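You operate a simulated robot arm through the tools that you are given. There is no shell and no other tool. Be economical: measure what you need, move in short steps, check, and stop when the job is done.

Carry out the task below with a simulated two-armed robot. There is one attempt and no reset: what you move stays moved.

TASK
Pick up the filter box that says "Y725" from the top shelf of the air cabinet with one hand, pass it to the other hand and put it on the lower shelf of the small table at the guard rail. Set down upright: filter box.
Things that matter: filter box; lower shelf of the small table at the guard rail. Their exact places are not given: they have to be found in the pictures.

It is judged by the outcome, as a careful person would: the job done as asked, and still so three seconds after it is handed in. It fails if anything else is knocked over, pushed out of place, dropped, spilled or broken.

THE ROBOT
Two 7-joint arms with three-finger grippers on one trunk, on a base that drives. Base frame: it is fixed to the floor where the robot stands at the start and does not move with it; the origin is under the middle of the robot, x ahead of it, y to its left, z up; the surface under the hand at the start is at about z = 880. Units: mm, degrees, N and s.
The left shoulder is at the start at [99, 126, 1038], the right one opposite. With the tool pointing down near the work surface each hand reaches from about 360 to 860 mm from the robot's upright axis, wherever it stands, measured 20 degrees to its own side. Places, roughly: lower shelf of the small table at the guard rail [-3400, -2300, 400]. Payload 2.94 kg a hand.
Tool frame (each hand has its own): the origin (TCP) lies between the finger pads and is the grasp point; the fingertips stand 30 mm ahead of it; z points along the fingers, y is the line along which they close. Largest opening 128 mm; the body of the gripper starts 93 mm behind the TCP.
Orientation is that of the tool frame in the base frame, as a unit quaternion [w, x, y, z]. With the fingers straight down and closing along the base's y, the tool's x points along the base's -x, its y along +y and its z along -z.

THE INTERFACE
- The arms move only by the tool jog_arm. It takes "left_motion", "right_motion" or both (then of equal length, played together; a hand with none holds still); each is a list of rows, each an object (a shift or turn left out is 0, a gripper value left out holds the last) with "slide": the shift along the tool's x, y, z in mm, a list of three; "delta_rot": the turn, a rotation vector about the tool's x, y, z in degrees, a list of three; "hand": the opening, from 0 (shut) to 1 (fully open). In form: [{"slide": [dx, dy, dz], "delta_rot": [rx, ry, rz], "hand": hand}, ...]. A call has 1 to 10 rows; each row is the pose to reach, as a shift and turn from the pose commanded when the call began, along the tool's axes at that moment. Each row takes 0.2 s and may step no farther than 50 mm and 8.6 degrees from the row before; otherwise, or with a gripper value out of range, the whole call is refused. Where a pose cannot be reached the arm comes as near as it can. A force on the tool above 40 N (or 10 N above the force at the start of the call, whichever is more), or a blocked arm, ends the call early, and 0.2 s more pass. Each finger halts on what it meets, pressing with about 42 N; the grip force reading is that of the motor and also rises with nothing between the fingers. The clock runs only during rows and for 0.2 s after the last one: add rows that repeat a pose to give the fingers time. The reply holds the time, the measured pose of the TCP, the force on the tool along the base axes, the opening and the grip force, in the units named above and with some noise, with the torque about the TCP (base axes, N m) and any sound that the robot's microphone picked up, and new pictures: "views" is both (left out), scene, wrist or none (wrist: the cameras of the hands that moved).
- Cameras (640 x 400 px; columns grow to the right, rows downward): "scene" is now at [233.7, 4.9, 1271.4]; the picture's right is [0.02, -1.00, 0.00], its down [0.19, 0.00, -0.98] and it looks along [0.98, 0.02, 0.19] (base axes); focal length 214 px, centre (320, 200). "left" rides on the left gripper at [69, 15, -120] in its tool frame; the picture's right is [-0.21, 0.98, 0.00], its down [-0.82, -0.18, -0.54] and it looks along [-0.53, -0.12, 0.84] (tool axes); focal length 251 px, centre (320, 200). "right" rides on the right gripper at [69, -15, -120] in its tool frame; the picture's right is [0.21, 0.98, 0.00], its down [-0.82, 0.18, -0.54] and it looks along [-0.53, 0.12, 0.84] (tool axes); focal length 251 px, centre (320, 200).
- slide_trunk(by): slides the trunk up (or, below 0, down) by that many mm; the arms and the scene camera ride with it, the base frame stays. It gives what a move gives, with no picture.
- base_move(legs): drives the robot by 1 to 6 legs, each [ahead, left, turn to the left] in mm, mm and degrees, along the robot's own axes; the way and the turn of a leg run together, so that a leg with both is an arc; at most 1500 mm and 180 degrees a leg. The arms and the cameras ride along, it lands a little off, and it stops where it bumps. It gives what a move gives, and a new picture of the scene camera.
- head_to(pan, tilt): turns the head with the scene camera to pan (to the left, within 80 degrees either way) and tilt (down, from -29 to 69), counted from straight ahead of the robot. It gives what a move gives, and a new picture of the scene camera.
- measure_at(camera, pixels): for up to 12 pixels [column, row] of the newest picture of that camera ("zoom" is the newest enlarged one), the place [x, y, z] in the base frame of the surface seen there, good to about 3 mm. The clock stands still meanwhile.
- inspect(camera, box): a new picture of the part [left, top, right, bottom] of that camera's present view, enlarged. The clock stands still meanwhile.
- job_done(): hands the job in; it is judged then, once.

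Keep the steps short. Do not move on a guess: measure, check each grasp and each placing, and mend mistakes. In all there are 80 turns and 260 pictures (those below and enlarged ones count). Leave the grippers open and the arms clear of the work at the hand-in unless told otherwise, and finish with a single line.

The tools are called after ">>>" as a command line: name --argument value ..., lists and objects as JSON in quotes. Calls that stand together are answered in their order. jog_arm: Moves the arms, as the interface text tells. Its arguments: {"type":"object","properties":{"left_motion":{"type":"array","items":{"type":"object","properties":{"slide":{"type":"array","items":{"type":"number"}},"delta_rot":{"type":"array","items":{"type":"number"}},"hand":{"type":"number"}}}},"right_motion":{"type":"array","items":{"type":"object","properties":{"slide":{"type":"array","items":{"type":"number"}},"delta_rot":{"type":"array","items":{"type":"number"}},"hand":{"type":"number"}}}},"views":{"type":"string","enum":["both","scene","wrist","none"]}},"required":[]} The other tools are called the same way: slide_trunk (by) slides the trunk up or down; base_move (legs) drives the base; head_to (pan, tilt) turns the head that bears the scene camera; measure_at (camera, pixels) gives the place of the surface under pixels of a picture; inspect (camera, box) takes an enlarged picture of a part of a camera's view; job_done () hands the job in.

At the start:

```text
time_s: 0.0
left_tool_pos: [532.7, 182.2, 999.8]
left_tool_rot: [0.001, 0.0, 1.0, 0.0]
left_wrist_force: [-0.3, -0.4, 0.4]
left_ft_torque: [0.04, 0.01, -0.01]
left_opening: 127.9
left_grasp_force: 0.1
right_tool_pos: [524.3, -170.0, 1000.2]
right_tool_rot: [0.0, 0.0, 1.0, 0.0]
right_wrist_force: [0.6, -0.5, -0.3]
right_ft_torque: [0.01, 0.01, 0.01]
right_opening: 128.2
right_grasp_force: 0.1
trunk travel left (down, up): [-250.0, 297.0]
robot x, y, heading: [-1.4, 0.4, -0.3]
head pan, tilt: [1.2, -11.2]
```

scene: 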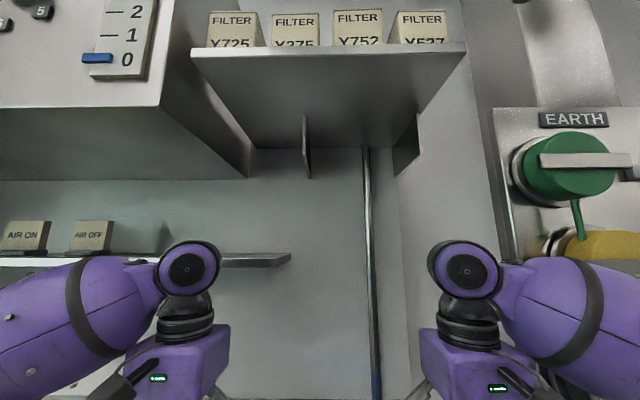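
right: 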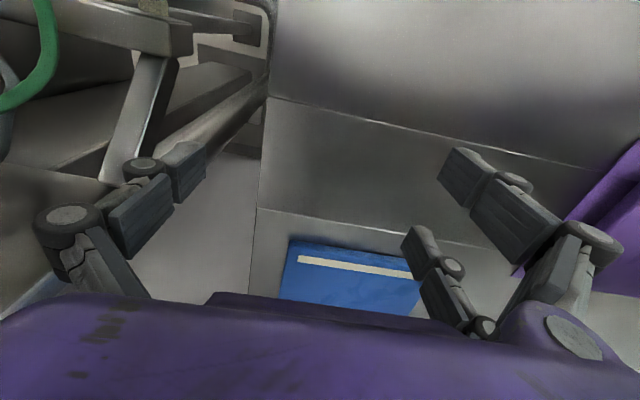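
left: 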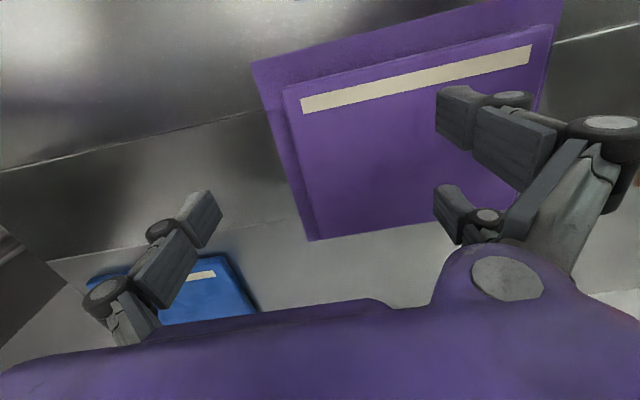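

The four filter boxes stand on the top shelf, with Y725 leftmost at about (232,30). I'll zoom in and measure it.

>>> inspect --camera "scene" --box '[180, 0, 480, 120]'

>>> measure_at --camera "scene" --pixels '[[209, 14], [255, 14], [232, 30], [208, 42], [260, 42], [275, 30], [194, 50], [465, 46], [250, 145], [300, 30], [195, 20], [120, 60]]'

>>> head_to --pan 0 --tilt -29

```text
2.13 times, centred on (330, 60) of scene
```

zoom: 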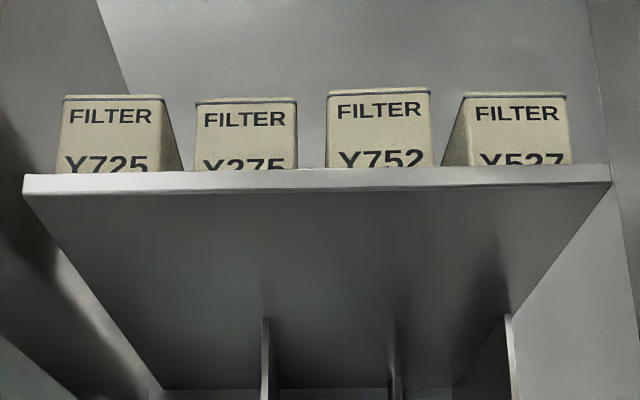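

```text
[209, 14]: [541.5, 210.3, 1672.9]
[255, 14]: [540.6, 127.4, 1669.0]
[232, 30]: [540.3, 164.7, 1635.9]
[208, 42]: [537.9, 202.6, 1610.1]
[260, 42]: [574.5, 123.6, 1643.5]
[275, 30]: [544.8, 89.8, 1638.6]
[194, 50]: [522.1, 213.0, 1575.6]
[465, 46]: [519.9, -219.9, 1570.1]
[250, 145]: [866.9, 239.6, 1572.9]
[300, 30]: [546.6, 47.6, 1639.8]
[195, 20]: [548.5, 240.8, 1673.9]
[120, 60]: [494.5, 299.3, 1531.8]
```

```text
time_s: 0.8
left_tool_pos: [532.9, 181.4, 1000.9]
left_tool_rot: [-0.001, 0.0, 1.0, 0.0]
left_wrist_force: [-0.2, -0.5, 0.4]
left_ft_torque: [0.0, -0.03, 0.0]
left_opening: 128.2
left_grasp_force: 0.2
right_tool_pos: [523.9, -169.4, 1000.3]
right_tool_rot: [0.0, -0.001, 1.0, 0.0]
right_wrist_force: [0.3, 0.7, -0.1]
right_ft_torque: [0.0, 0.03, -0.02]
right_opening: 128.1
right_grasp_force: 0.1
trunk travel left (down, up): [-250.0, 297.0]
robot x, y, heading: [1.7, -3.0, 0.0]
head pan, tilt: [0.0, -28.6]
```

scene: 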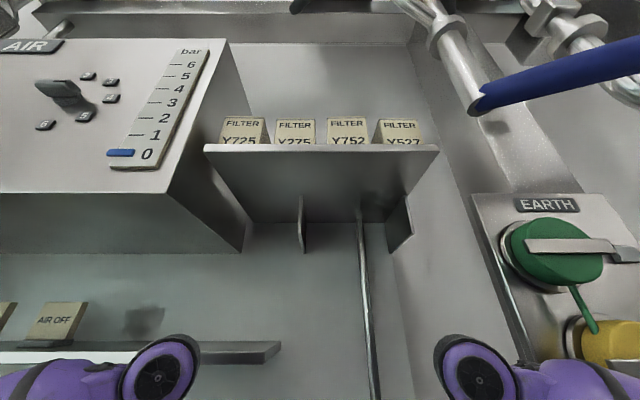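

The boxes are about 80 mm wide with the shelf edge near z=1575. I'll back away 300 mm so the arms clear the shelf, then raise the trunk.

>>> base_move --legs '[[-300, 0, 0]]'

>>> slide_trunk --by 295

>>> head_to --pan 0 --tilt 0

```text
time_s: 2.9
left_tool_pos: [234.1, 181.2, 999.2]
left_tool_rot: [0.001, 0.001, 1.0, 0.0]
left_wrist_force: [-0.9, 0.2, -0.2]
left_ft_torque: [0.01, -0.03, -0.01]
left_opening: 128.2
left_grasp_force: 0.1
right_tool_pos: [222.9, -171.9, 1000.1]
right_tool_rot: [0.001, 0.0, 1.0, -0.001]
right_wrist_force: [0.2, -0.8, 0.0]
right_ft_torque: [0.0, -0.04, -0.01]
right_opening: 128.0
right_grasp_force: 0.0
trunk travel left (down, up): [-250.0, 297.0]
robot x, y, heading: [-297.1, 2.9, 0.0]
head pan, tilt: [0.0, -28.6]
```

scene: 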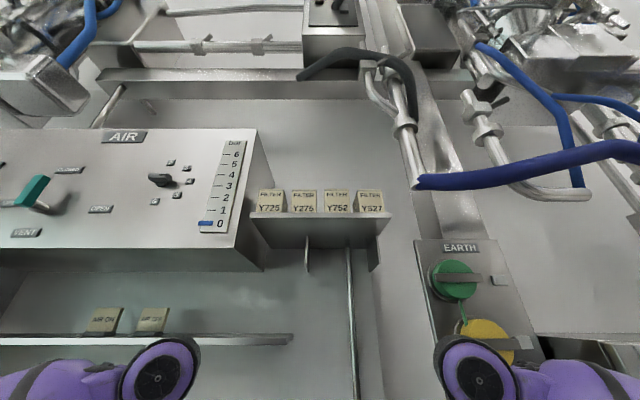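

```text
time_s: 5.8
left_tool_pos: [235.3, 180.7, 1292.9]
left_tool_rot: [-0.001, 0.002, 1.0, 0.0]
left_wrist_force: [-0.2, 0.1, 0.1]
left_ft_torque: [0.01, 0.02, 0.01]
left_opening: 127.9
left_grasp_force: 0.1
right_tool_pos: [225.4, -171.1, 1292.2]
right_tool_rot: [-0.001, 0.0, 1.0, -0.001]
right_wrist_force: [0.3, -0.2, 0.0]
right_ft_torque: [-0.03, 0.03, 0.0]
right_opening: 128.2
right_grasp_force: 0.1
trunk travel left (down, up): [-545.0, 2.0]
robot x, y, heading: [-303.5, 1.1, -0.0]
head pan, tilt: [0.0, -28.6]
```

```text
time_s: 6.7
left_tool_pos: [233.9, 180.8, 1295.1]
left_tool_rot: [0.0, 0.001, 1.0, 0.0]
left_wrist_force: [0.2, -0.5, 0.5]
left_ft_torque: [-0.05, 0.0, -0.03]
left_opening: 128.2
left_grasp_force: 0.0
right_tool_pos: [223.5, -171.6, 1296.3]
right_tool_rot: [0.001, 0.0, 1.0, 0.0]
right_wrist_force: [0.1, 0.4, 0.3]
right_ft_torque: [0.0, -0.03, -0.01]
right_opening: 127.7
right_grasp_force: 0.0
trunk travel left (down, up): [-545.0, 2.0]
robot x, y, heading: [-297.2, -0.1, -0.3]
head pan, tilt: [0.0, 0.0]
```

scene: 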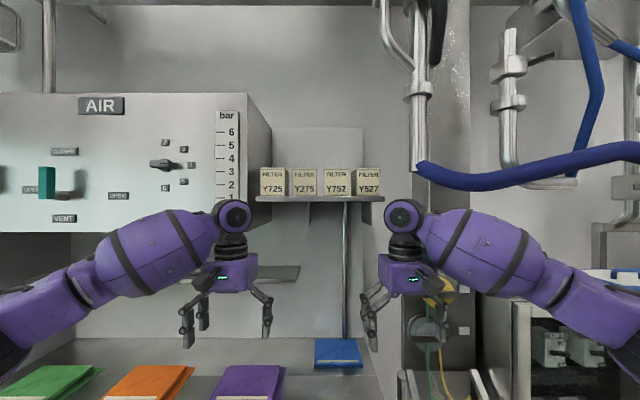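

>>> inspect --camera "scene" --box '[220, 140, 420, 240]'

>>> measure_at --camera "scene" --pixels '[[262, 170], [284, 170], [273, 182], [262, 194], [284, 194], [256, 198], [383, 199], [294, 182], [245, 180], [268, 165], [280, 150], [355, 220]]'

```text
3.20 times, centred on (320, 190) of scene
```

zoom: 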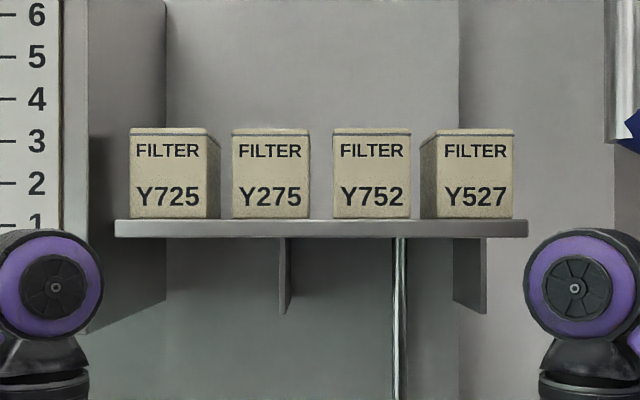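

```text
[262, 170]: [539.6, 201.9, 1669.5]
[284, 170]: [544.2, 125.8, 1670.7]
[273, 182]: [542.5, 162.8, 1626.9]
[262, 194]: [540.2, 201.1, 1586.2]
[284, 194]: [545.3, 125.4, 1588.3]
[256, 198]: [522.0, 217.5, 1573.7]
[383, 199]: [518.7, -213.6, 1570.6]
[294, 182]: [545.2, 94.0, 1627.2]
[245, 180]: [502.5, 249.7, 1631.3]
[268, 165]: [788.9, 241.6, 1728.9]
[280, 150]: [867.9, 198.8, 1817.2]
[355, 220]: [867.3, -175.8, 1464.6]
```

Y725 spans about y 124..206, z 1579..1682, with its front at x≈542. It has about 30 mm of free space on each side. The plan is for the left hand to take it low from the front with the tool horizontal, closing along y. Later the right hand takes it higher up. First I'll pitch the left hand toward horizontal here, where it's clear.

>>> jog_arm --left_motion '[{"slide": [-10, -2, -20], "delta_rot": [0, -8.5, 0]}, {"slide": [-20, -4, -40], "delta_rot": [0, -17, 0]}, {"slide": [-30, -6, -60], "delta_rot": [0, -25.5, 0]}, {"slide": [-40, -8, -80], "delta_rot": [0, -34, 0]}, {"slide": [-50, -10, -100], "delta_rot": [0, -42.5, 0]}, {"slide": [-60, -12, -120], "delta_rot": [0, -51, 0]}, {"slide": [-70, -14, -140], "delta_rot": [0, -59.5, 0]}, {"slide": [-80, -15, -160], "delta_rot": [0, -68, 0]}, {"slide": [-90, -16, -180], "delta_rot": [0, -76.5, 0]}, {"slide": [-100, -17, -200], "delta_rot": [0, -85, 0]}]'

>>> measure_at --camera "scene" --pixels '[[425, 165], [540, 160], [600, 150], [442, 290], [480, 270], [520, 300], [200, 160], [50, 180]]'

```text
time_s: 8.9
left_tool_pos: [334.3, 162.9, 1495.2]
left_tool_rot: [0.677, 0.0, 0.736, 0.0]
left_wrist_force: [-0.3, 0.2, 0.7]
left_ft_torque: [0.04, -0.04, 0.01]
left_opening: 127.5
left_grasp_force: 0.1
right_tool_pos: [224.0, -171.9, 1294.4]
right_tool_rot: [0.001, 0.001, 1.0, 0.0]
right_wrist_force: [-0.4, 0.1, -0.4]
right_ft_torque: [0.01, 0.02, 0.03]
right_opening: 128.2
right_grasp_force: 0.0
trunk travel left (down, up): [-545.0, 2.0]
robot x, y, heading: [-303.5, 1.3, -0.0]
head pan, tilt: [0.0, 0.0]
```

scene: 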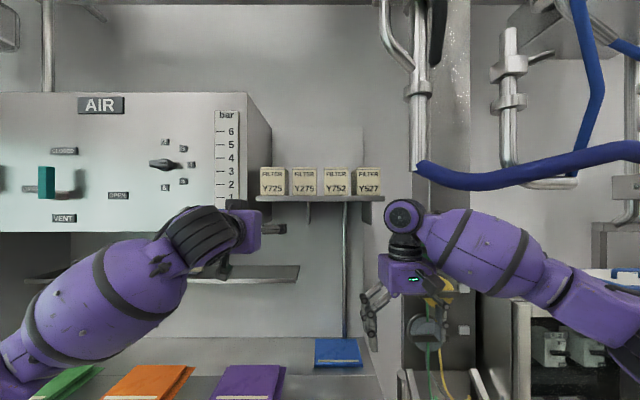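
left: 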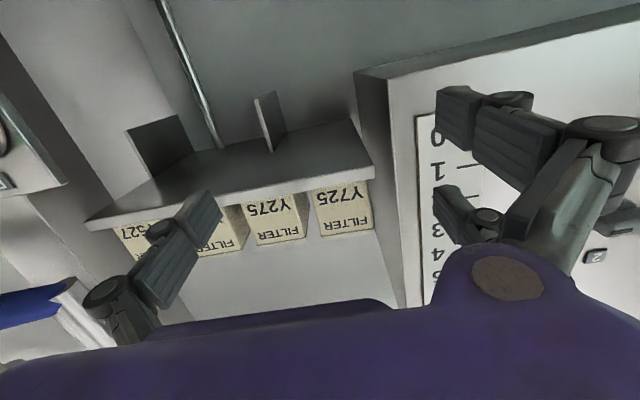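

```text
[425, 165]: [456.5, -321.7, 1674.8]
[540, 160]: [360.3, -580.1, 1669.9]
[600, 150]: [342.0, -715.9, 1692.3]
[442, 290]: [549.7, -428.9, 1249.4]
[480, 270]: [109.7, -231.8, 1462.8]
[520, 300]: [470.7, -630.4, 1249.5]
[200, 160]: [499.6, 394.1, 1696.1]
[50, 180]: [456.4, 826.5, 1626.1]
```

The left hand is nearly horizontal. Next I'll level it, raise it to grasp height and narrow the fingers to about 100 mm. I'll also measure the box face for its yaw.

>>> jog_arm --left_motion '[{"slide": [-28, 0, 0], "delta_rot": [0, -2.5, 0], "hand": 0.78}, {"slide": [-56, 0, 0], "delta_rot": [0, -5, 0]}, {"slide": [-84, 0, 0], "delta_rot": [0, -5, 0]}, {"slide": [-112, 0, 0], "delta_rot": [0, -5, 0]}, {"slide": [-112, 0, 0], "delta_rot": [0, -5, 0]}]'

>>> inspect --camera "scene" --box '[240, 150, 340, 212]'

```text
time_s: 10.1
left_tool_pos: [344.1, 162.7, 1606.7]
left_tool_rot: [0.707, 0.0, 0.708, 0.0]
left_wrist_force: [1.1, -0.1, -0.1]
left_ft_torque: [-0.06, 0.01, -0.03]
left_opening: 99.8
left_grasp_force: 0.1
right_tool_pos: [223.6, -170.5, 1295.3]
right_tool_rot: [0.0, 0.001, 1.0, -0.001]
right_wrist_force: [-0.1, -1.7, -0.3]
right_ft_torque: [-0.04, 0.01, 0.01]
right_opening: 127.7
right_grasp_force: 0.1
trunk travel left (down, up): [-545.0, 2.0]
robot x, y, heading: [-298.1, -1.2, -0.0]
head pan, tilt: [0.0, 0.0]
```

scene: 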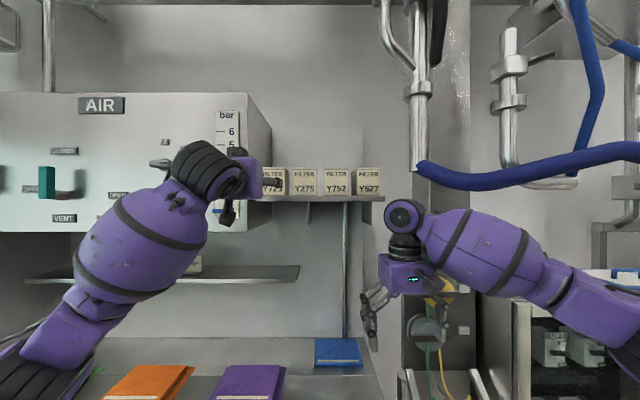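
left: 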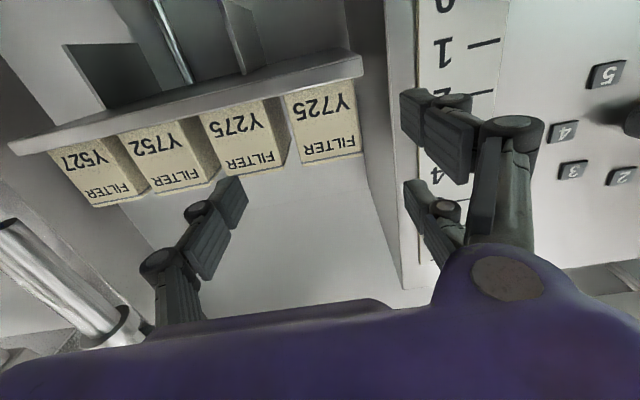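

```text
6.40 times, centred on (290, 181) of scene
```

zoom: 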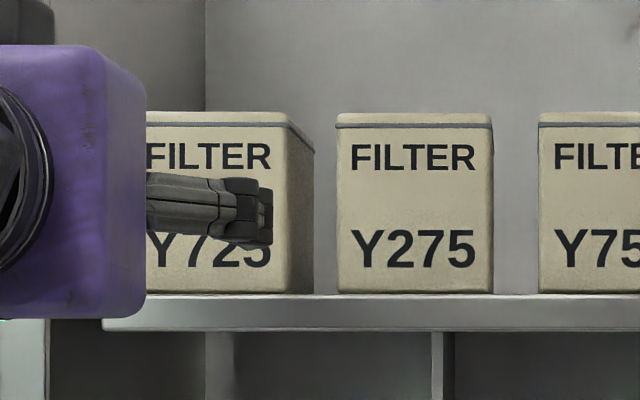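

The left camera now shows the box face clearly at (325,125), so I'll zoom in there and measure its corners for width, yaw and gaps.

>>> inspect --camera "left" --box '[180, 60, 420, 210]'

>>> measure_at --camera "left" --pixels '[[290, 100], [352, 84], [302, 158], [358, 150], [320, 125], [205, 118], [262, 104], [283, 130], [286, 155], [365, 120], [280, 95], [230, 75]]'

```text
2.67 times, centred on (300, 135) of left
```

zoom: 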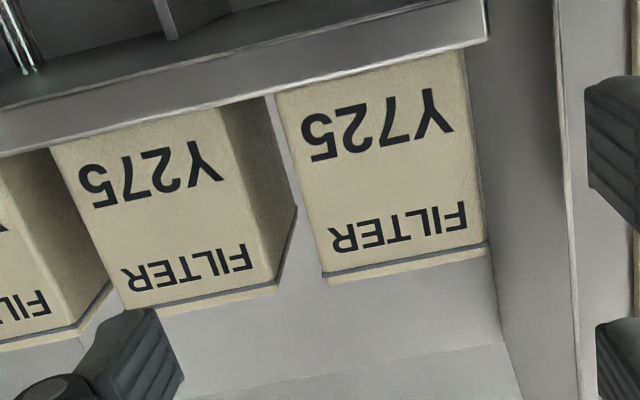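

```text
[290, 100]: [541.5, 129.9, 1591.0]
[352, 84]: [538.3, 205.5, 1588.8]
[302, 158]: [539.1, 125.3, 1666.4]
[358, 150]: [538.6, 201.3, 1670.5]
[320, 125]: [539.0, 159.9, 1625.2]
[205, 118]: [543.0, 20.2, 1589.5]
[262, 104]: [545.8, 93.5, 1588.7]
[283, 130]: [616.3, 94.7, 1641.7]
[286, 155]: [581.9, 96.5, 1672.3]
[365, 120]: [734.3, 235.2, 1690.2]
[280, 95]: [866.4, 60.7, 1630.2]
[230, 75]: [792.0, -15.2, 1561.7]
```

The face is almost square to the base: x≈540, y 124..206, centre y≈165, bottom z≈1577. Its neighbour starts at y≈95 and the wall is at y≈240. I'll drive 140 mm forward, which keeps the fingertips short of the box, and then align.

>>> base_move --legs '[[140, 0, 0]]'

>>> jog_arm --left_motion '[{"slide": [0, 0, 0]}]' --views "wrist"

```text
time_s: 11.5
left_tool_pos: [479.6, 162.0, 1609.5]
left_tool_rot: [0.709, 0.001, 0.705, -0.001]
left_wrist_force: [-0.5, 0.4, -0.1]
left_ft_torque: [0.04, 0.01, -0.03]
left_opening: 99.9
left_grasp_force: 0.1
right_tool_pos: [360.8, -173.7, 1297.5]
right_tool_rot: [0.004, 0.002, 1.0, 0.0]
right_wrist_force: [0.4, 0.0, -0.5]
right_ft_torque: [0.02, -0.01, 0.03]
right_opening: 128.2
right_grasp_force: 0.0
trunk travel left (down, up): [-545.0, 2.0]
robot x, y, heading: [-159.5, -1.9, -0.1]
head pan, tilt: [0.0, 0.0]
```

scene: 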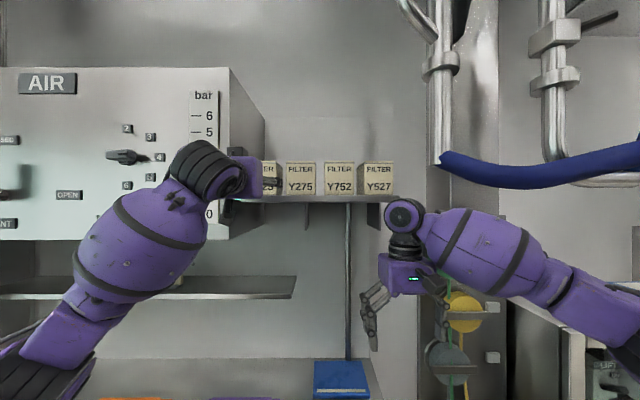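

```text
time_s: 11.9
left_tool_pos: [481.7, 162.2, 1608.0]
left_tool_rot: [0.708, 0.001, 0.706, -0.001]
left_wrist_force: [-0.2, 0.6, -0.2]
left_ft_torque: [0.0, 0.03, 0.0]
left_opening: 99.9
left_grasp_force: 0.0
right_tool_pos: [361.5, -172.8, 1296.4]
right_tool_rot: [0.002, 0.001, 1.0, 0.001]
right_wrist_force: [0.5, -0.8, -0.1]
right_ft_torque: [0.01, -0.05, -0.02]
right_opening: 128.0
right_grasp_force: 0.0
trunk travel left (down, up): [-545.0, 2.0]
robot x, y, heading: [-162.8, -1.1, 0.0]
head pan, tilt: [0.0, 0.0]
```

left: 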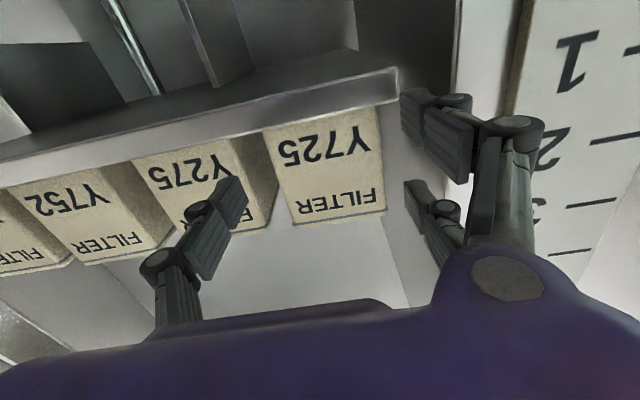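

Before inserting, I'll measure the fingers' outer extents to check side clearance.

>>> measure_at --camera "left" --pixels '[[240, 185], [192, 212], [215, 240], [160, 258], [412, 95], [440, 130], [465, 100], [515, 122], [536, 130], [300, 200], [450, 205], [280, 165]]'

```text
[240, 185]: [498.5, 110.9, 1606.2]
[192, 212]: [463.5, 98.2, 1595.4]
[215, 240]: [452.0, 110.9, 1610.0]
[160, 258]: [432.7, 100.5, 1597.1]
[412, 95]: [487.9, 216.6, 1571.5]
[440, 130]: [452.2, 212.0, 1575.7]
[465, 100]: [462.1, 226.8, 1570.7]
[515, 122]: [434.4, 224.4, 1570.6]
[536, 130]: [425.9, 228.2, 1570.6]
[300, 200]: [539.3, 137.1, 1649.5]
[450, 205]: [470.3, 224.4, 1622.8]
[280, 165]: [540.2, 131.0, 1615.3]
```

Each hand has one finger on the -y side and two on the +y side, spanning about ±38 mm in height. So I should grip at mid-height, z≈1630, to clear the shelf. That still works for the handover, because opposed hands' fingers interleave. Next I align, narrow slightly to 95 mm and check.

>>> jog_arm --left_motion '[{"slide": [-12, 3, 0], "hand": 0.74}, {"slide": [-22, 3, 5], "hand": 0.74}, {"slide": [-22, 3, 25]}]' --views "wrist"

>>> measure_at --camera "left" --pixels '[[276, 175], [376, 165], [320, 180], [240, 185], [412, 95], [445, 195]]'

```text
time_s: 12.7
left_tool_pos: [510.4, 165.9, 1627.7]
left_tool_rot: [0.707, 0.001, 0.707, -0.001]
left_wrist_force: [0.9, 0.4, -0.8]
left_ft_torque: [-0.03, -0.01, 0.02]
left_opening: 94.8
left_grasp_force: 0.1
right_tool_pos: [364.2, -172.2, 1294.2]
right_tool_rot: [0.0, 0.003, 1.0, 0.001]
right_wrist_force: [0.5, -0.2, -0.2]
right_ft_torque: [-0.01, -0.03, 0.0]
right_opening: 128.1
right_grasp_force: 0.1
trunk travel left (down, up): [-545.0, 2.0]
robot x, y, heading: [-161.3, -1.0, -0.3]
head pan, tilt: [0.0, 0.0]
```

left: 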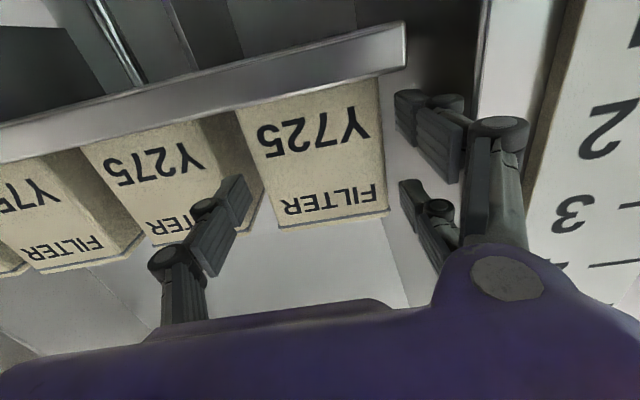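

```text
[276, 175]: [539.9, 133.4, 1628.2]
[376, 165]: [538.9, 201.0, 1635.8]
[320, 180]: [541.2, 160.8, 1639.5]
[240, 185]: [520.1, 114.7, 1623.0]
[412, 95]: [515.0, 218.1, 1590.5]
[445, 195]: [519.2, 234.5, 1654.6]
```

The fingers straddle the box symmetrically, with tips near y 115 and 218 around a box at 124..206. I'll advance 56 mm slowly.

>>> jog_arm --left_motion '[{"slide": [0, 0, 15]}, {"slide": [0, 0, 30]}, {"slide": [0, 0, 45]}, {"slide": [0, 0, 57]}]'

```text
time_s: 13.7
left_tool_pos: [566.0, 164.0, 1627.4]
left_tool_rot: [0.708, 0.002, 0.706, -0.002]
left_wrist_force: [-0.4, -0.9, 0.0]
left_ft_torque: [0.03, 0.01, 0.0]
left_opening: 94.8
left_grasp_force: 0.1
right_tool_pos: [363.8, -172.2, 1296.1]
right_tool_rot: [0.001, 0.002, 1.0, 0.0]
right_wrist_force: [0.1, -0.8, -0.1]
right_ft_torque: [-0.05, 0.01, 0.03]
right_opening: 127.9
right_grasp_force: 0.1
trunk travel left (down, up): [-545.0, 2.0]
robot x, y, heading: [-162.5, -1.0, -0.2]
head pan, tilt: [0.0, 0.0]
```

scene: 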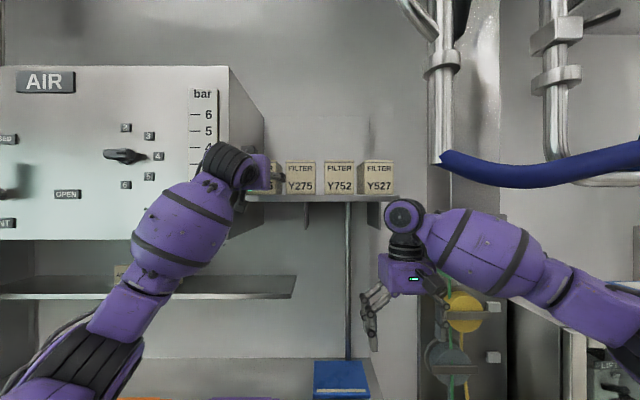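
left: 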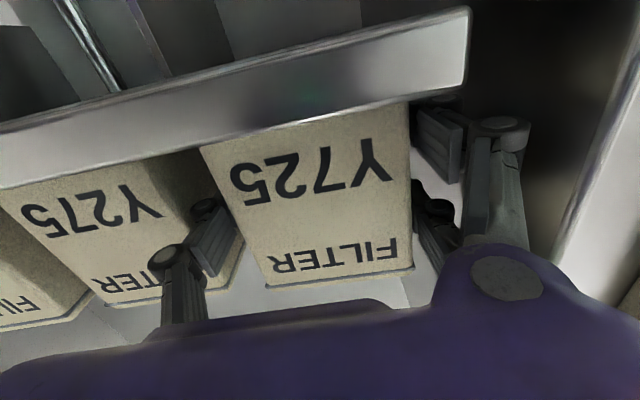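

The fingers are on both sides of Y725 with no contact force. Closing.

>>> jog_arm --left_motion '[{"hand": 0.68}, {"hand": 0.6}, {"hand": 0.4}, {"hand": 0.4}]' --views "wrist"

```text
time_s: 14.7
left_tool_pos: [562.9, 164.1, 1628.0]
left_tool_rot: [0.707, 0.001, 0.707, -0.001]
left_wrist_force: [-0.2, 1.6, 1.6]
left_ft_torque: [0.06, 0.14, 0.04]
left_opening: 84.7
left_grasp_force: 42.1
right_tool_pos: [362.1, -172.6, 1296.7]
right_tool_rot: [0.001, 0.002, 1.0, 0.0]
right_wrist_force: [0.3, -0.7, 0.4]
right_ft_torque: [0.01, 0.0, 0.01]
right_opening: 128.2
right_grasp_force: 0.2
trunk travel left (down, up): [-545.0, 2.0]
robot x, y, heading: [-159.6, -0.7, -0.2]
head pan, tilt: [0.0, 0.0]
```

left: 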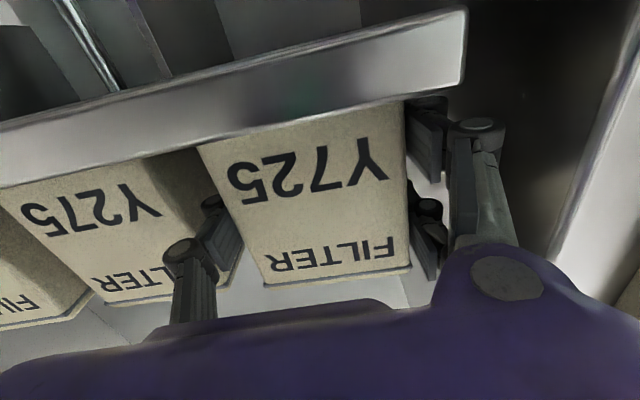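

It's gripped: opening 84.7 mm, 42 N. I'll lift 25 mm, then check the grip.

>>> jog_arm --left_motion '[{"slide": [-8, 0, 0]}, {"slide": [-16, 0, 0]}, {"slide": [-25, 0, 0]}, {"slide": [-25, 0, 0]}]'

```text
time_s: 15.7
left_tool_pos: [565.7, 164.0, 1652.0]
left_tool_rot: [0.707, 0.001, 0.708, 0.0]
left_wrist_force: [0.5, 0.3, -2.9]
left_ft_torque: [-0.04, 0.1, 0.02]
left_opening: 84.8
left_grasp_force: 42.0
right_tool_pos: [363.5, -173.2, 1294.9]
right_tool_rot: [0.0, 0.002, 1.0, 0.0]
right_wrist_force: [0.2, 0.4, 0.1]
right_ft_torque: [-0.02, -0.01, 0.0]
right_opening: 128.1
right_grasp_force: 0.1
trunk travel left (down, up): [-545.0, 2.0]
robot x, y, heading: [-163.9, 0.2, -0.1]
head pan, tilt: [0.0, 0.0]
```

scene: 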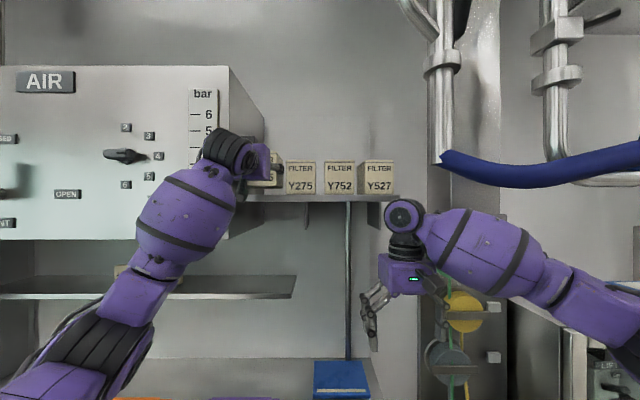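
left: 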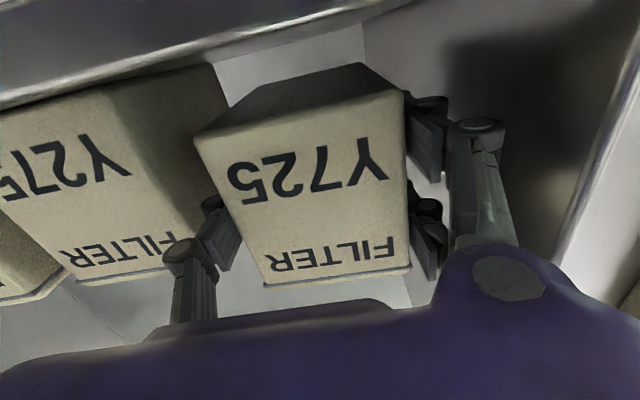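

It's lifted cleanly and weighs about 0.3 kg. I'll measure the bottom face for depth and pull straight back out of the shelf.

>>> measure_at --camera "left" --pixels '[[204, 134], [232, 104], [355, 66], [398, 88], [300, 100], [290, 140]]'

>>> jog_arm --left_motion '[{"slide": [-25, 0, -25]}, {"slide": [-30, 0, -60]}, {"slide": [-30, 0, -100]}, {"slide": [-30, 0, -140]}, {"slide": [-30, 0, -180]}, {"slide": [-30, 0, -220]}]' --views "both"

```text
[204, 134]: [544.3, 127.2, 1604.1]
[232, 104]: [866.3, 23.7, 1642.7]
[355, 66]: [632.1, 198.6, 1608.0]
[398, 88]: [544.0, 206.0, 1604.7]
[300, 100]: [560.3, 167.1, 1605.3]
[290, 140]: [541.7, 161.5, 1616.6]
```

```text
time_s: 17.1
left_tool_pos: [343.0, 163.7, 1683.4]
left_tool_rot: [0.708, 0.001, 0.706, -0.001]
left_wrist_force: [-0.5, -0.3, -2.0]
left_ft_torque: [-0.01, 0.13, -0.02]
left_opening: 84.8
left_grasp_force: 41.9
right_tool_pos: [363.6, -172.3, 1296.7]
right_tool_rot: [0.001, 0.002, 1.0, 0.0]
right_wrist_force: [-0.4, -0.4, 0.2]
right_ft_torque: [-0.02, -0.04, 0.01]
right_opening: 128.0
right_grasp_force: 0.1
trunk travel left (down, up): [-545.0, 2.0]
robot x, y, heading: [-157.7, 0.1, -0.1]
head pan, tilt: [0.0, 0.0]
```

scene: 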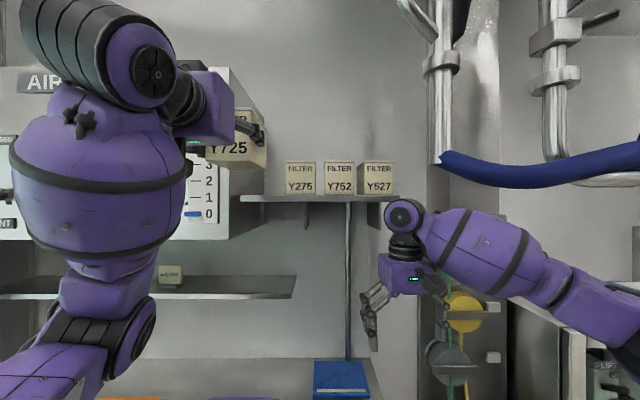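
left: 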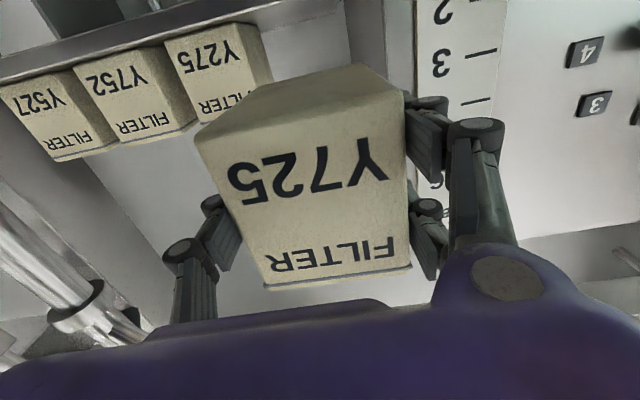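

The other boxes are undisturbed, and Y725 is out, measuring about 82 x 95 x 103 mm. I'll back to the spot I know is free, then look around for the driving route.

>>> base_move --legs '[[-150, 0, 0]]'

>>> head_to --pan -80 --tilt 25

>>> head_to --pan 80 --tilt 25

```text
time_s: 18.4
left_tool_pos: [203.8, 165.6, 1681.0]
left_tool_rot: [0.706, 0.0, 0.708, 0.0]
left_wrist_force: [1.0, 0.7, -3.2]
left_ft_torque: [-0.03, 0.07, -0.04]
left_opening: 84.8
left_grasp_force: 42.4
right_tool_pos: [219.8, -172.2, 1292.7]
right_tool_rot: [0.0, 0.002, 1.0, -0.001]
right_wrist_force: [0.7, 0.1, -1.0]
right_ft_torque: [0.04, 0.02, -0.01]
right_opening: 127.6
right_grasp_force: 0.0
trunk travel left (down, up): [-545.0, 2.0]
robot x, y, heading: [-309.1, -2.2, -0.1]
head pan, tilt: [0.0, 0.0]
```

scene: 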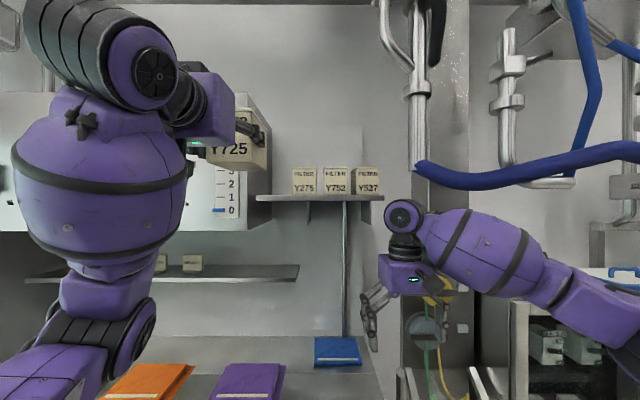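

```text
time_s: 20.0
left_tool_pos: [199.6, 165.4, 1681.1]
left_tool_rot: [0.707, 0.001, 0.707, -0.001]
left_wrist_force: [-0.1, -0.1, -3.3]
left_ft_torque: [0.0, 0.11, -0.02]
left_opening: 84.7
left_grasp_force: 42.2
right_tool_pos: [215.8, -170.5, 1294.9]
right_tool_rot: [0.001, 0.002, 1.0, 0.001]
right_wrist_force: [-0.6, 0.2, -0.3]
right_ft_torque: [-0.03, -0.01, -0.03]
right_opening: 128.1
right_grasp_force: 0.0
trunk travel left (down, up): [-545.0, 2.0]
robot x, y, heading: [-305.9, -1.3, 0.1]
head pan, tilt: [-80.0, 25.0]
```

scene: 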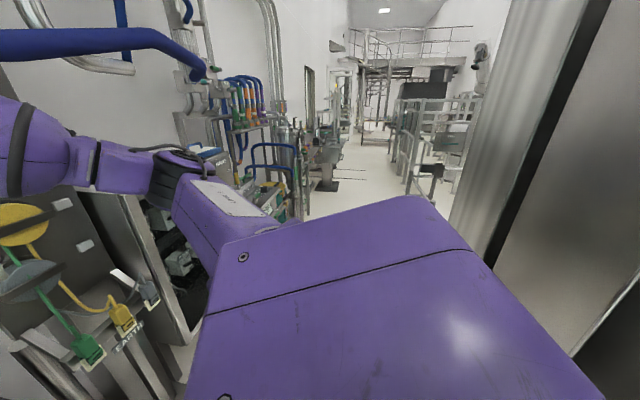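

```text
time_s: 22.4
left_tool_pos: [199.1, 165.5, 1681.9]
left_tool_rot: [0.707, 0.002, 0.707, -0.002]
left_wrist_force: [-0.2, -0.1, -3.3]
left_ft_torque: [0.0, 0.1, -0.03]
left_opening: 84.6
left_grasp_force: 41.9
right_tool_pos: [217.2, -170.8, 1294.8]
right_tool_rot: [0.0, 0.001, 1.0, 0.0]
right_wrist_force: [-0.4, 0.6, 0.1]
right_ft_torque: [0.01, 0.01, -0.03]
right_opening: 127.9
right_grasp_force: 0.1
trunk travel left (down, up): [-545.0, 2.0]
robot x, y, heading: [-305.2, 0.3, 0.1]
head pan, tilt: [80.0, 25.0]
```

scene: 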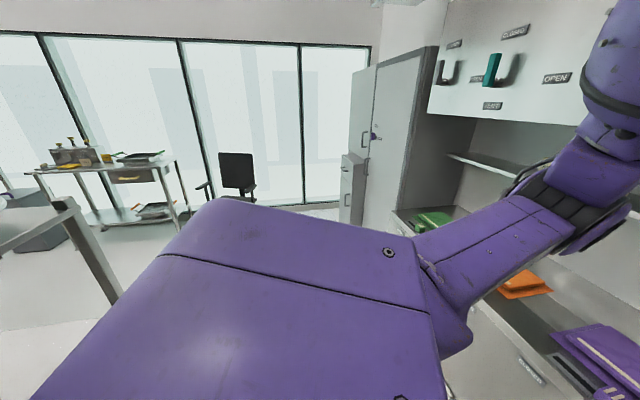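

I'll measure the nearby obstacles in this view, then look right again and measure the tower, rail and floor.

>>> measure_at --camera "scene" --pixels '[[30, 225], [75, 215], [110, 295], [100, 250], [10, 330], [140, 165], [240, 185], [350, 200]]'

>>> head_to --pan -80 --tilt 15

>>> measure_at --camera "scene" --pixels '[[480, 200], [520, 100], [600, 150], [620, 330], [430, 150], [415, 110], [350, 200], [300, 210], [370, 110], [440, 215], [390, 170], [560, 250]]'

```text
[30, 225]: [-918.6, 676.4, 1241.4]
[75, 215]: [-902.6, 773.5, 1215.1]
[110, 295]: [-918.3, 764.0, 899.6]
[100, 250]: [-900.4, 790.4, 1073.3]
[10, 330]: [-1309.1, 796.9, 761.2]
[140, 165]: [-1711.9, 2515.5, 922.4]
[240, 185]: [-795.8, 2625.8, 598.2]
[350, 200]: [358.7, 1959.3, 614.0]
```

```text
time_s: 24.9
left_tool_pos: [199.3, 165.6, 1682.1]
left_tool_rot: [0.707, 0.001, 0.707, -0.001]
left_wrist_force: [0.3, -0.2, -3.1]
left_ft_torque: [0.02, 0.1, -0.03]
left_opening: 84.5
left_grasp_force: 41.7
right_tool_pos: [215.6, -170.1, 1295.3]
right_tool_rot: [0.001, 0.003, 1.0, 0.0]
right_wrist_force: [-0.4, 0.5, -0.4]
right_ft_torque: [0.0, 0.0, 0.05]
right_opening: 128.1
right_grasp_force: 0.1
trunk travel left (down, up): [-545.0, 2.0]
robot x, y, heading: [-311.9, -1.3, -0.3]
head pan, tilt: [-80.0, 15.0]
```

scene: 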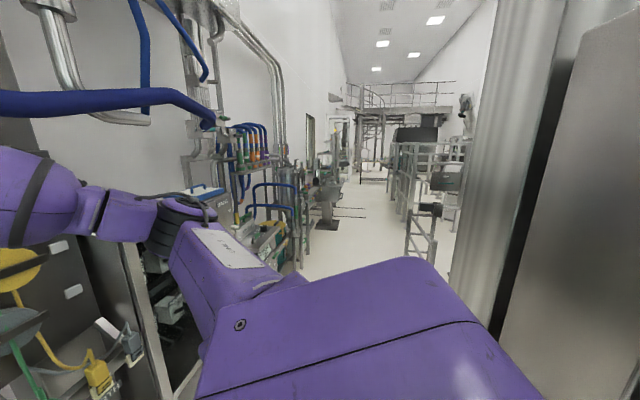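

```text
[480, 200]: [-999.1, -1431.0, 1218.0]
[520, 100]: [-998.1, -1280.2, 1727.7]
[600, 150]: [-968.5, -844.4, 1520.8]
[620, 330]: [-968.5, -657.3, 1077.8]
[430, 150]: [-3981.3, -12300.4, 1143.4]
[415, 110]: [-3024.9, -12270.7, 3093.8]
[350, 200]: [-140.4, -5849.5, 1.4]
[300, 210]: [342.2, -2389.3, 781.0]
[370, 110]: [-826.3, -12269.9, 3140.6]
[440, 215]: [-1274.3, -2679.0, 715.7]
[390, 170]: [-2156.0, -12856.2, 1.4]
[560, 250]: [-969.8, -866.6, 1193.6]
```

A large cabinet stands behind me to the right, with its face at x≈-970 and y about -600 to -1500. The aisle runs along -y. I'll do the handover here in free space, so first I'm lowering the trunk to bring the hands to a comfortable height.

>>> slide_trunk --by -295

>>> head_to --pan 0 --tilt 25

```text
time_s: 27.8
left_tool_pos: [198.6, 164.8, 1388.1]
left_tool_rot: [0.707, 0.002, 0.707, -0.002]
left_wrist_force: [-0.2, 1.1, -2.1]
left_ft_torque: [0.0, 0.11, -0.01]
left_opening: 84.7
left_grasp_force: 42.3
right_tool_pos: [216.4, -171.4, 1001.4]
right_tool_rot: [0.001, 0.001, 1.0, 0.0]
right_wrist_force: [-0.7, 0.1, 0.3]
right_ft_torque: [0.02, -0.02, -0.01]
right_opening: 127.9
right_grasp_force: 0.1
trunk travel left (down, up): [-250.0, 297.0]
robot x, y, heading: [-306.7, 0.1, -0.3]
head pan, tilt: [-80.0, 15.0]
```

```text
time_s: 29.4
left_tool_pos: [199.6, 165.3, 1387.7]
left_tool_rot: [0.707, 0.002, 0.707, -0.002]
left_wrist_force: [0.2, -0.3, -3.6]
left_ft_torque: [0.02, 0.12, -0.01]
left_opening: 84.6
left_grasp_force: 42.0
right_tool_pos: [216.0, -172.6, 1000.1]
right_tool_rot: [0.001, 0.002, 1.0, 0.001]
right_wrist_force: [-0.2, -0.1, 0.1]
right_ft_torque: [-0.01, 0.02, -0.01]
right_opening: 128.0
right_grasp_force: 0.0
trunk travel left (down, up): [-250.0, 297.0]
robot x, y, heading: [-305.5, -0.3, -0.1]
head pan, tilt: [0.0, 25.0]
```

scene: 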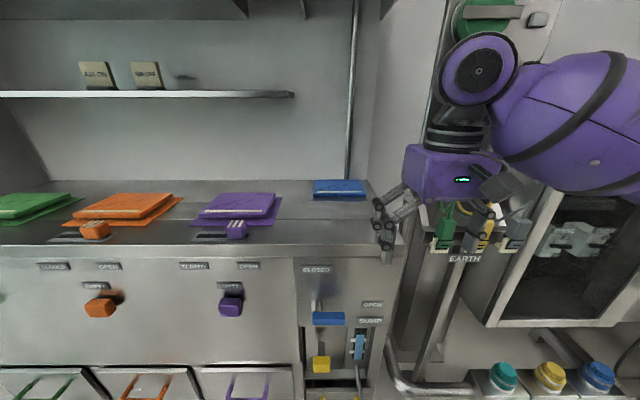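

Next I turn the right hand to point to the robot's left with its tool x axis down. It's the 120° turn about the (1,1,1) axis, done in parts, while also raising it.

>>> jog_arm --right_motion '[{"slide": [4, -5, -15], "delta_rot": [-4.9, -4.9, -4.9]}, {"slide": [8, -10, -30], "delta_rot": [-9.8, -9.8, -9.8]}, {"slide": [12, -15, -45], "delta_rot": [-14.7, -14.7, -14.7]}, {"slide": [16, -20, -60], "delta_rot": [-19.6, -19.6, -19.6]}, {"slide": [20, -25, -75], "delta_rot": [-24.5, -24.5, -24.5]}, {"slide": [24, -30, -90], "delta_rot": [-29.4, -29.4, -29.4]}, {"slide": [28, -35, -105], "delta_rot": [-34.3, -34.3, -34.3]}, {"slide": [32, -40, -120], "delta_rot": [-39.2, -39.2, -39.2]}, {"slide": [36, -45, -135], "delta_rot": [-44.1, -44.1, -44.1]}, {"slide": [40, -50, -150], "delta_rot": [-49, -49, -49]}]' --views "scene"

```text
time_s: 31.6
left_tool_pos: [199.4, 165.4, 1386.6]
left_tool_rot: [0.706, 0.001, 0.708, -0.001]
left_wrist_force: [0.8, -0.4, -3.4]
left_ft_torque: [0.02, 0.1, 0.02]
left_opening: 84.7
left_grasp_force: 41.9
right_tool_pos: [177.4, -221.1, 1148.9]
right_tool_rot: [0.391, -0.39, 0.737, 0.389]
right_wrist_force: [-0.1, 0.0, -0.6]
right_ft_torque: [0.0, 0.03, 0.01]
right_opening: 127.9
right_grasp_force: 0.1
trunk travel left (down, up): [-250.0, 297.0]
robot x, y, heading: [-306.0, 2.3, 0.1]
head pan, tilt: [0.0, 25.0]
```

scene: 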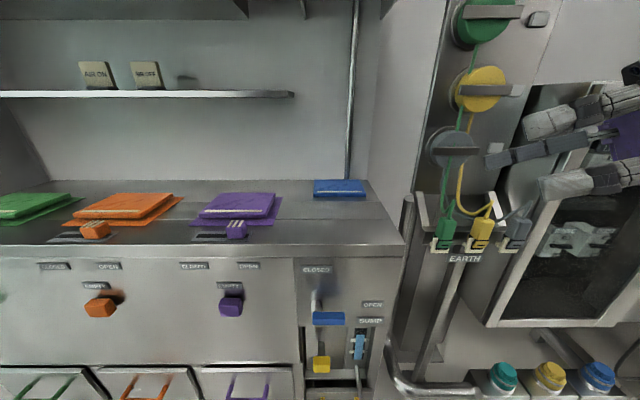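

Now the right hand finishes its turn and the left hand swings to point right while coming down.

>>> jog_arm --right_motion '[{"delta_rot": [-4.05, -4.05, -4.05]}, {"delta_rot": [-8.1, -8.1, -8.1]}, {"delta_rot": [-12.15, -12.15, -12.15]}, {"delta_rot": [-16.2, -16.2, -16.2]}, {"delta_rot": [-20.26, -20.26, -20.26]}, {"delta_rot": [-20.26, -20.26, -20.26]}, {"delta_rot": [-20.26, -20.26, -20.26]}, {"delta_rot": [-20.26, -20.26, -20.26]}, {"delta_rot": [-20.26, -20.26, -20.26]}, {"delta_rot": [-20.26, -20.26, -20.26]}]' --left_motion '[{"slide": [18, -10, -2], "delta_rot": [8.5, 0, 0]}, {"slide": [36, -20, -5], "delta_rot": [17, 0, 0]}, {"slide": [54, -30, -7], "delta_rot": [25.5, 0, 0]}, {"slide": [72, -40, -10], "delta_rot": [34, 0, 0]}, {"slide": [90, -50, -12], "delta_rot": [42.5, 0, 0]}, {"slide": [108, -60, -15], "delta_rot": [51, 0, 0]}, {"slide": [126, -70, -18], "delta_rot": [59.5, 0, 0]}, {"slide": [144, -80, -20], "delta_rot": [68, 0, 0]}, {"slide": [162, -90, -22], "delta_rot": [76.5, 0, 0]}, {"slide": [180, -100, -25], "delta_rot": [85, 0, 0]}]'

```text
time_s: 33.8
left_tool_pos: [174.7, 65.7, 1207.8]
left_tool_rot: [0.52, 0.478, 0.521, -0.479]
left_wrist_force: [-0.2, -0.5, -3.1]
left_ft_torque: [0.12, -0.03, -0.01]
left_opening: 84.7
left_grasp_force: 41.6
right_tool_pos: [177.5, -221.4, 1149.3]
right_tool_rot: [0.501, -0.499, 0.501, 0.499]
right_wrist_force: [-0.5, -0.5, -0.5]
right_ft_torque: [0.02, -0.01, 0.04]
right_opening: 128.1
right_grasp_force: 0.1
trunk travel left (down, up): [-250.0, 297.0]
robot x, y, heading: [-307.3, 2.4, 0.0]
head pan, tilt: [0.0, 25.0]
```

scene: 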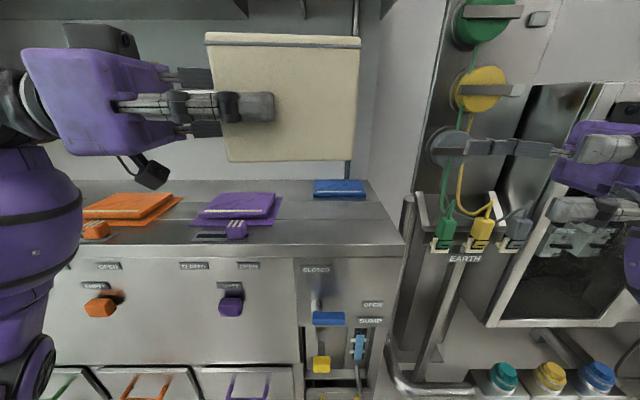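
right: 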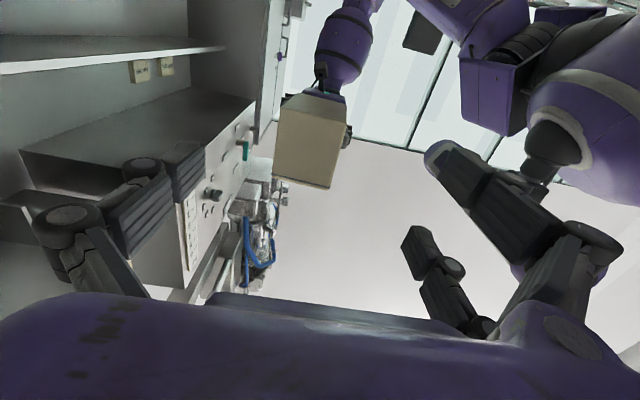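
left: 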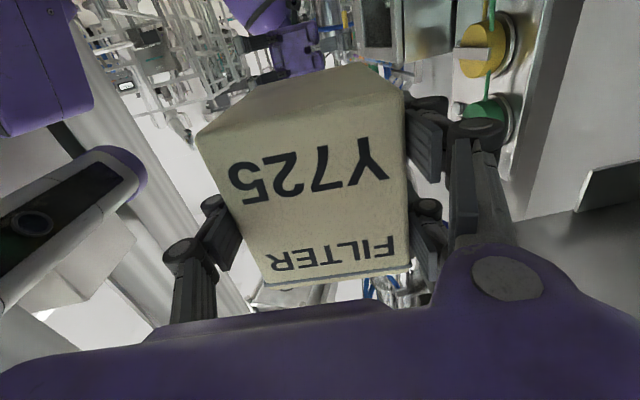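

Both hands now face each other. I'll square the left hand (5° more) and raise the right to the same height, then measure the box.

>>> jog_arm --left_motion '[{"delta_rot": [2.5, 0, 0]}, {"delta_rot": [5, 0, 0]}, {"delta_rot": [5, 0, 0]}]' --right_motion '[{"slide": [-20, 2, 0]}, {"slide": [-40, 2, 0]}, {"slide": [-58, 2, 0]}]' --views "both"

>>> measure_at --camera "scene" --pixels '[[220, 60], [350, 60], [350, 150], [225, 150], [285, 100], [357, 100]]'

```text
time_s: 34.6
left_tool_pos: [174.0, 65.0, 1207.3]
left_tool_rot: [0.499, 0.501, 0.499, -0.5]
left_wrist_force: [-0.3, -0.2, -3.5]
left_ft_torque: [0.09, -0.01, 0.02]
left_opening: 84.4
left_grasp_force: 41.8
right_tool_pos: [173.8, -221.4, 1207.8]
right_tool_rot: [0.501, -0.5, 0.502, 0.498]
right_wrist_force: [0.7, 0.7, 0.9]
right_ft_torque: [0.02, -0.01, 0.01]
right_opening: 127.9
right_grasp_force: 0.0
trunk travel left (down, up): [-250.0, 297.0]
robot x, y, heading: [-306.8, 0.8, -0.3]
head pan, tilt: [0.0, 25.0]
```

scene: 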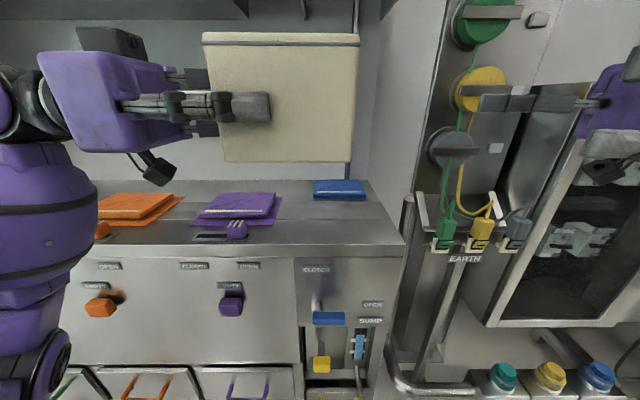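
right: 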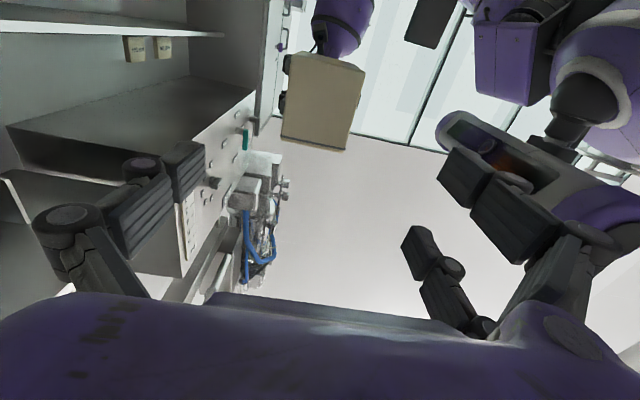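
left: 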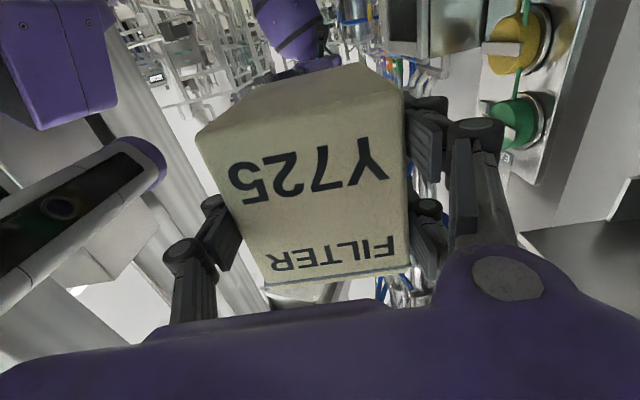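

```text
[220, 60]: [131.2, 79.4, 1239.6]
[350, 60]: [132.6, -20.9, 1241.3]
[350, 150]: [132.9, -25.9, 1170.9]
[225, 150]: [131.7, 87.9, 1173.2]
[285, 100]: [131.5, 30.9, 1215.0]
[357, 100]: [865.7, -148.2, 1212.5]
```

The box runs y≈-27..+90 (118 mm deep) with its centre at x≈174, so the two sets of fingertips won't even overlap. I'll bring the right hand in to y≈-65 and check.

>>> jog_arm --right_motion '[{"slide": [0, 0, 40]}, {"slide": [0, 0, 80]}, {"slide": [0, 0, 120]}, {"slide": [0, 0, 150]}, {"slide": [0, 0, 150], "hand": 0.85}]'

```text
time_s: 35.8
left_tool_pos: [173.4, 64.9, 1207.4]
left_tool_rot: [-0.499, -0.501, -0.499, 0.501]
left_wrist_force: [-0.7, -0.4, -2.4]
left_ft_torque: [0.11, 0.01, -0.03]
left_opening: 84.4
left_grasp_force: 41.7
right_tool_pos: [175.1, -71.7, 1208.3]
right_tool_rot: [0.501, -0.5, 0.5, 0.499]
right_wrist_force: [0.3, 0.9, -0.6]
right_ft_torque: [0.03, 0.02, -0.01]
right_opening: 109.0
right_grasp_force: 0.1
trunk travel left (down, up): [-250.0, 297.0]
robot x, y, heading: [-304.2, 4.3, -0.1]
head pan, tilt: [0.0, 25.0]
```

scene: 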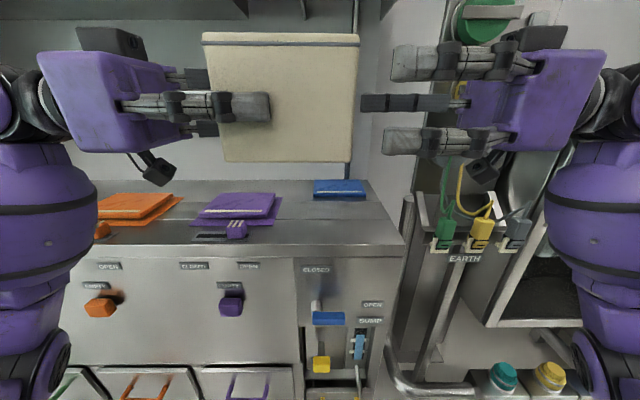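
right: 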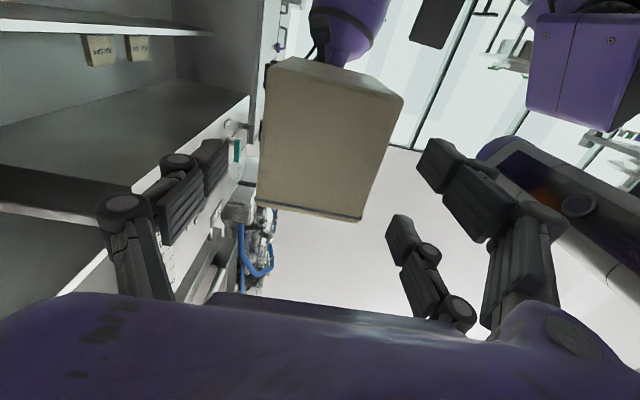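

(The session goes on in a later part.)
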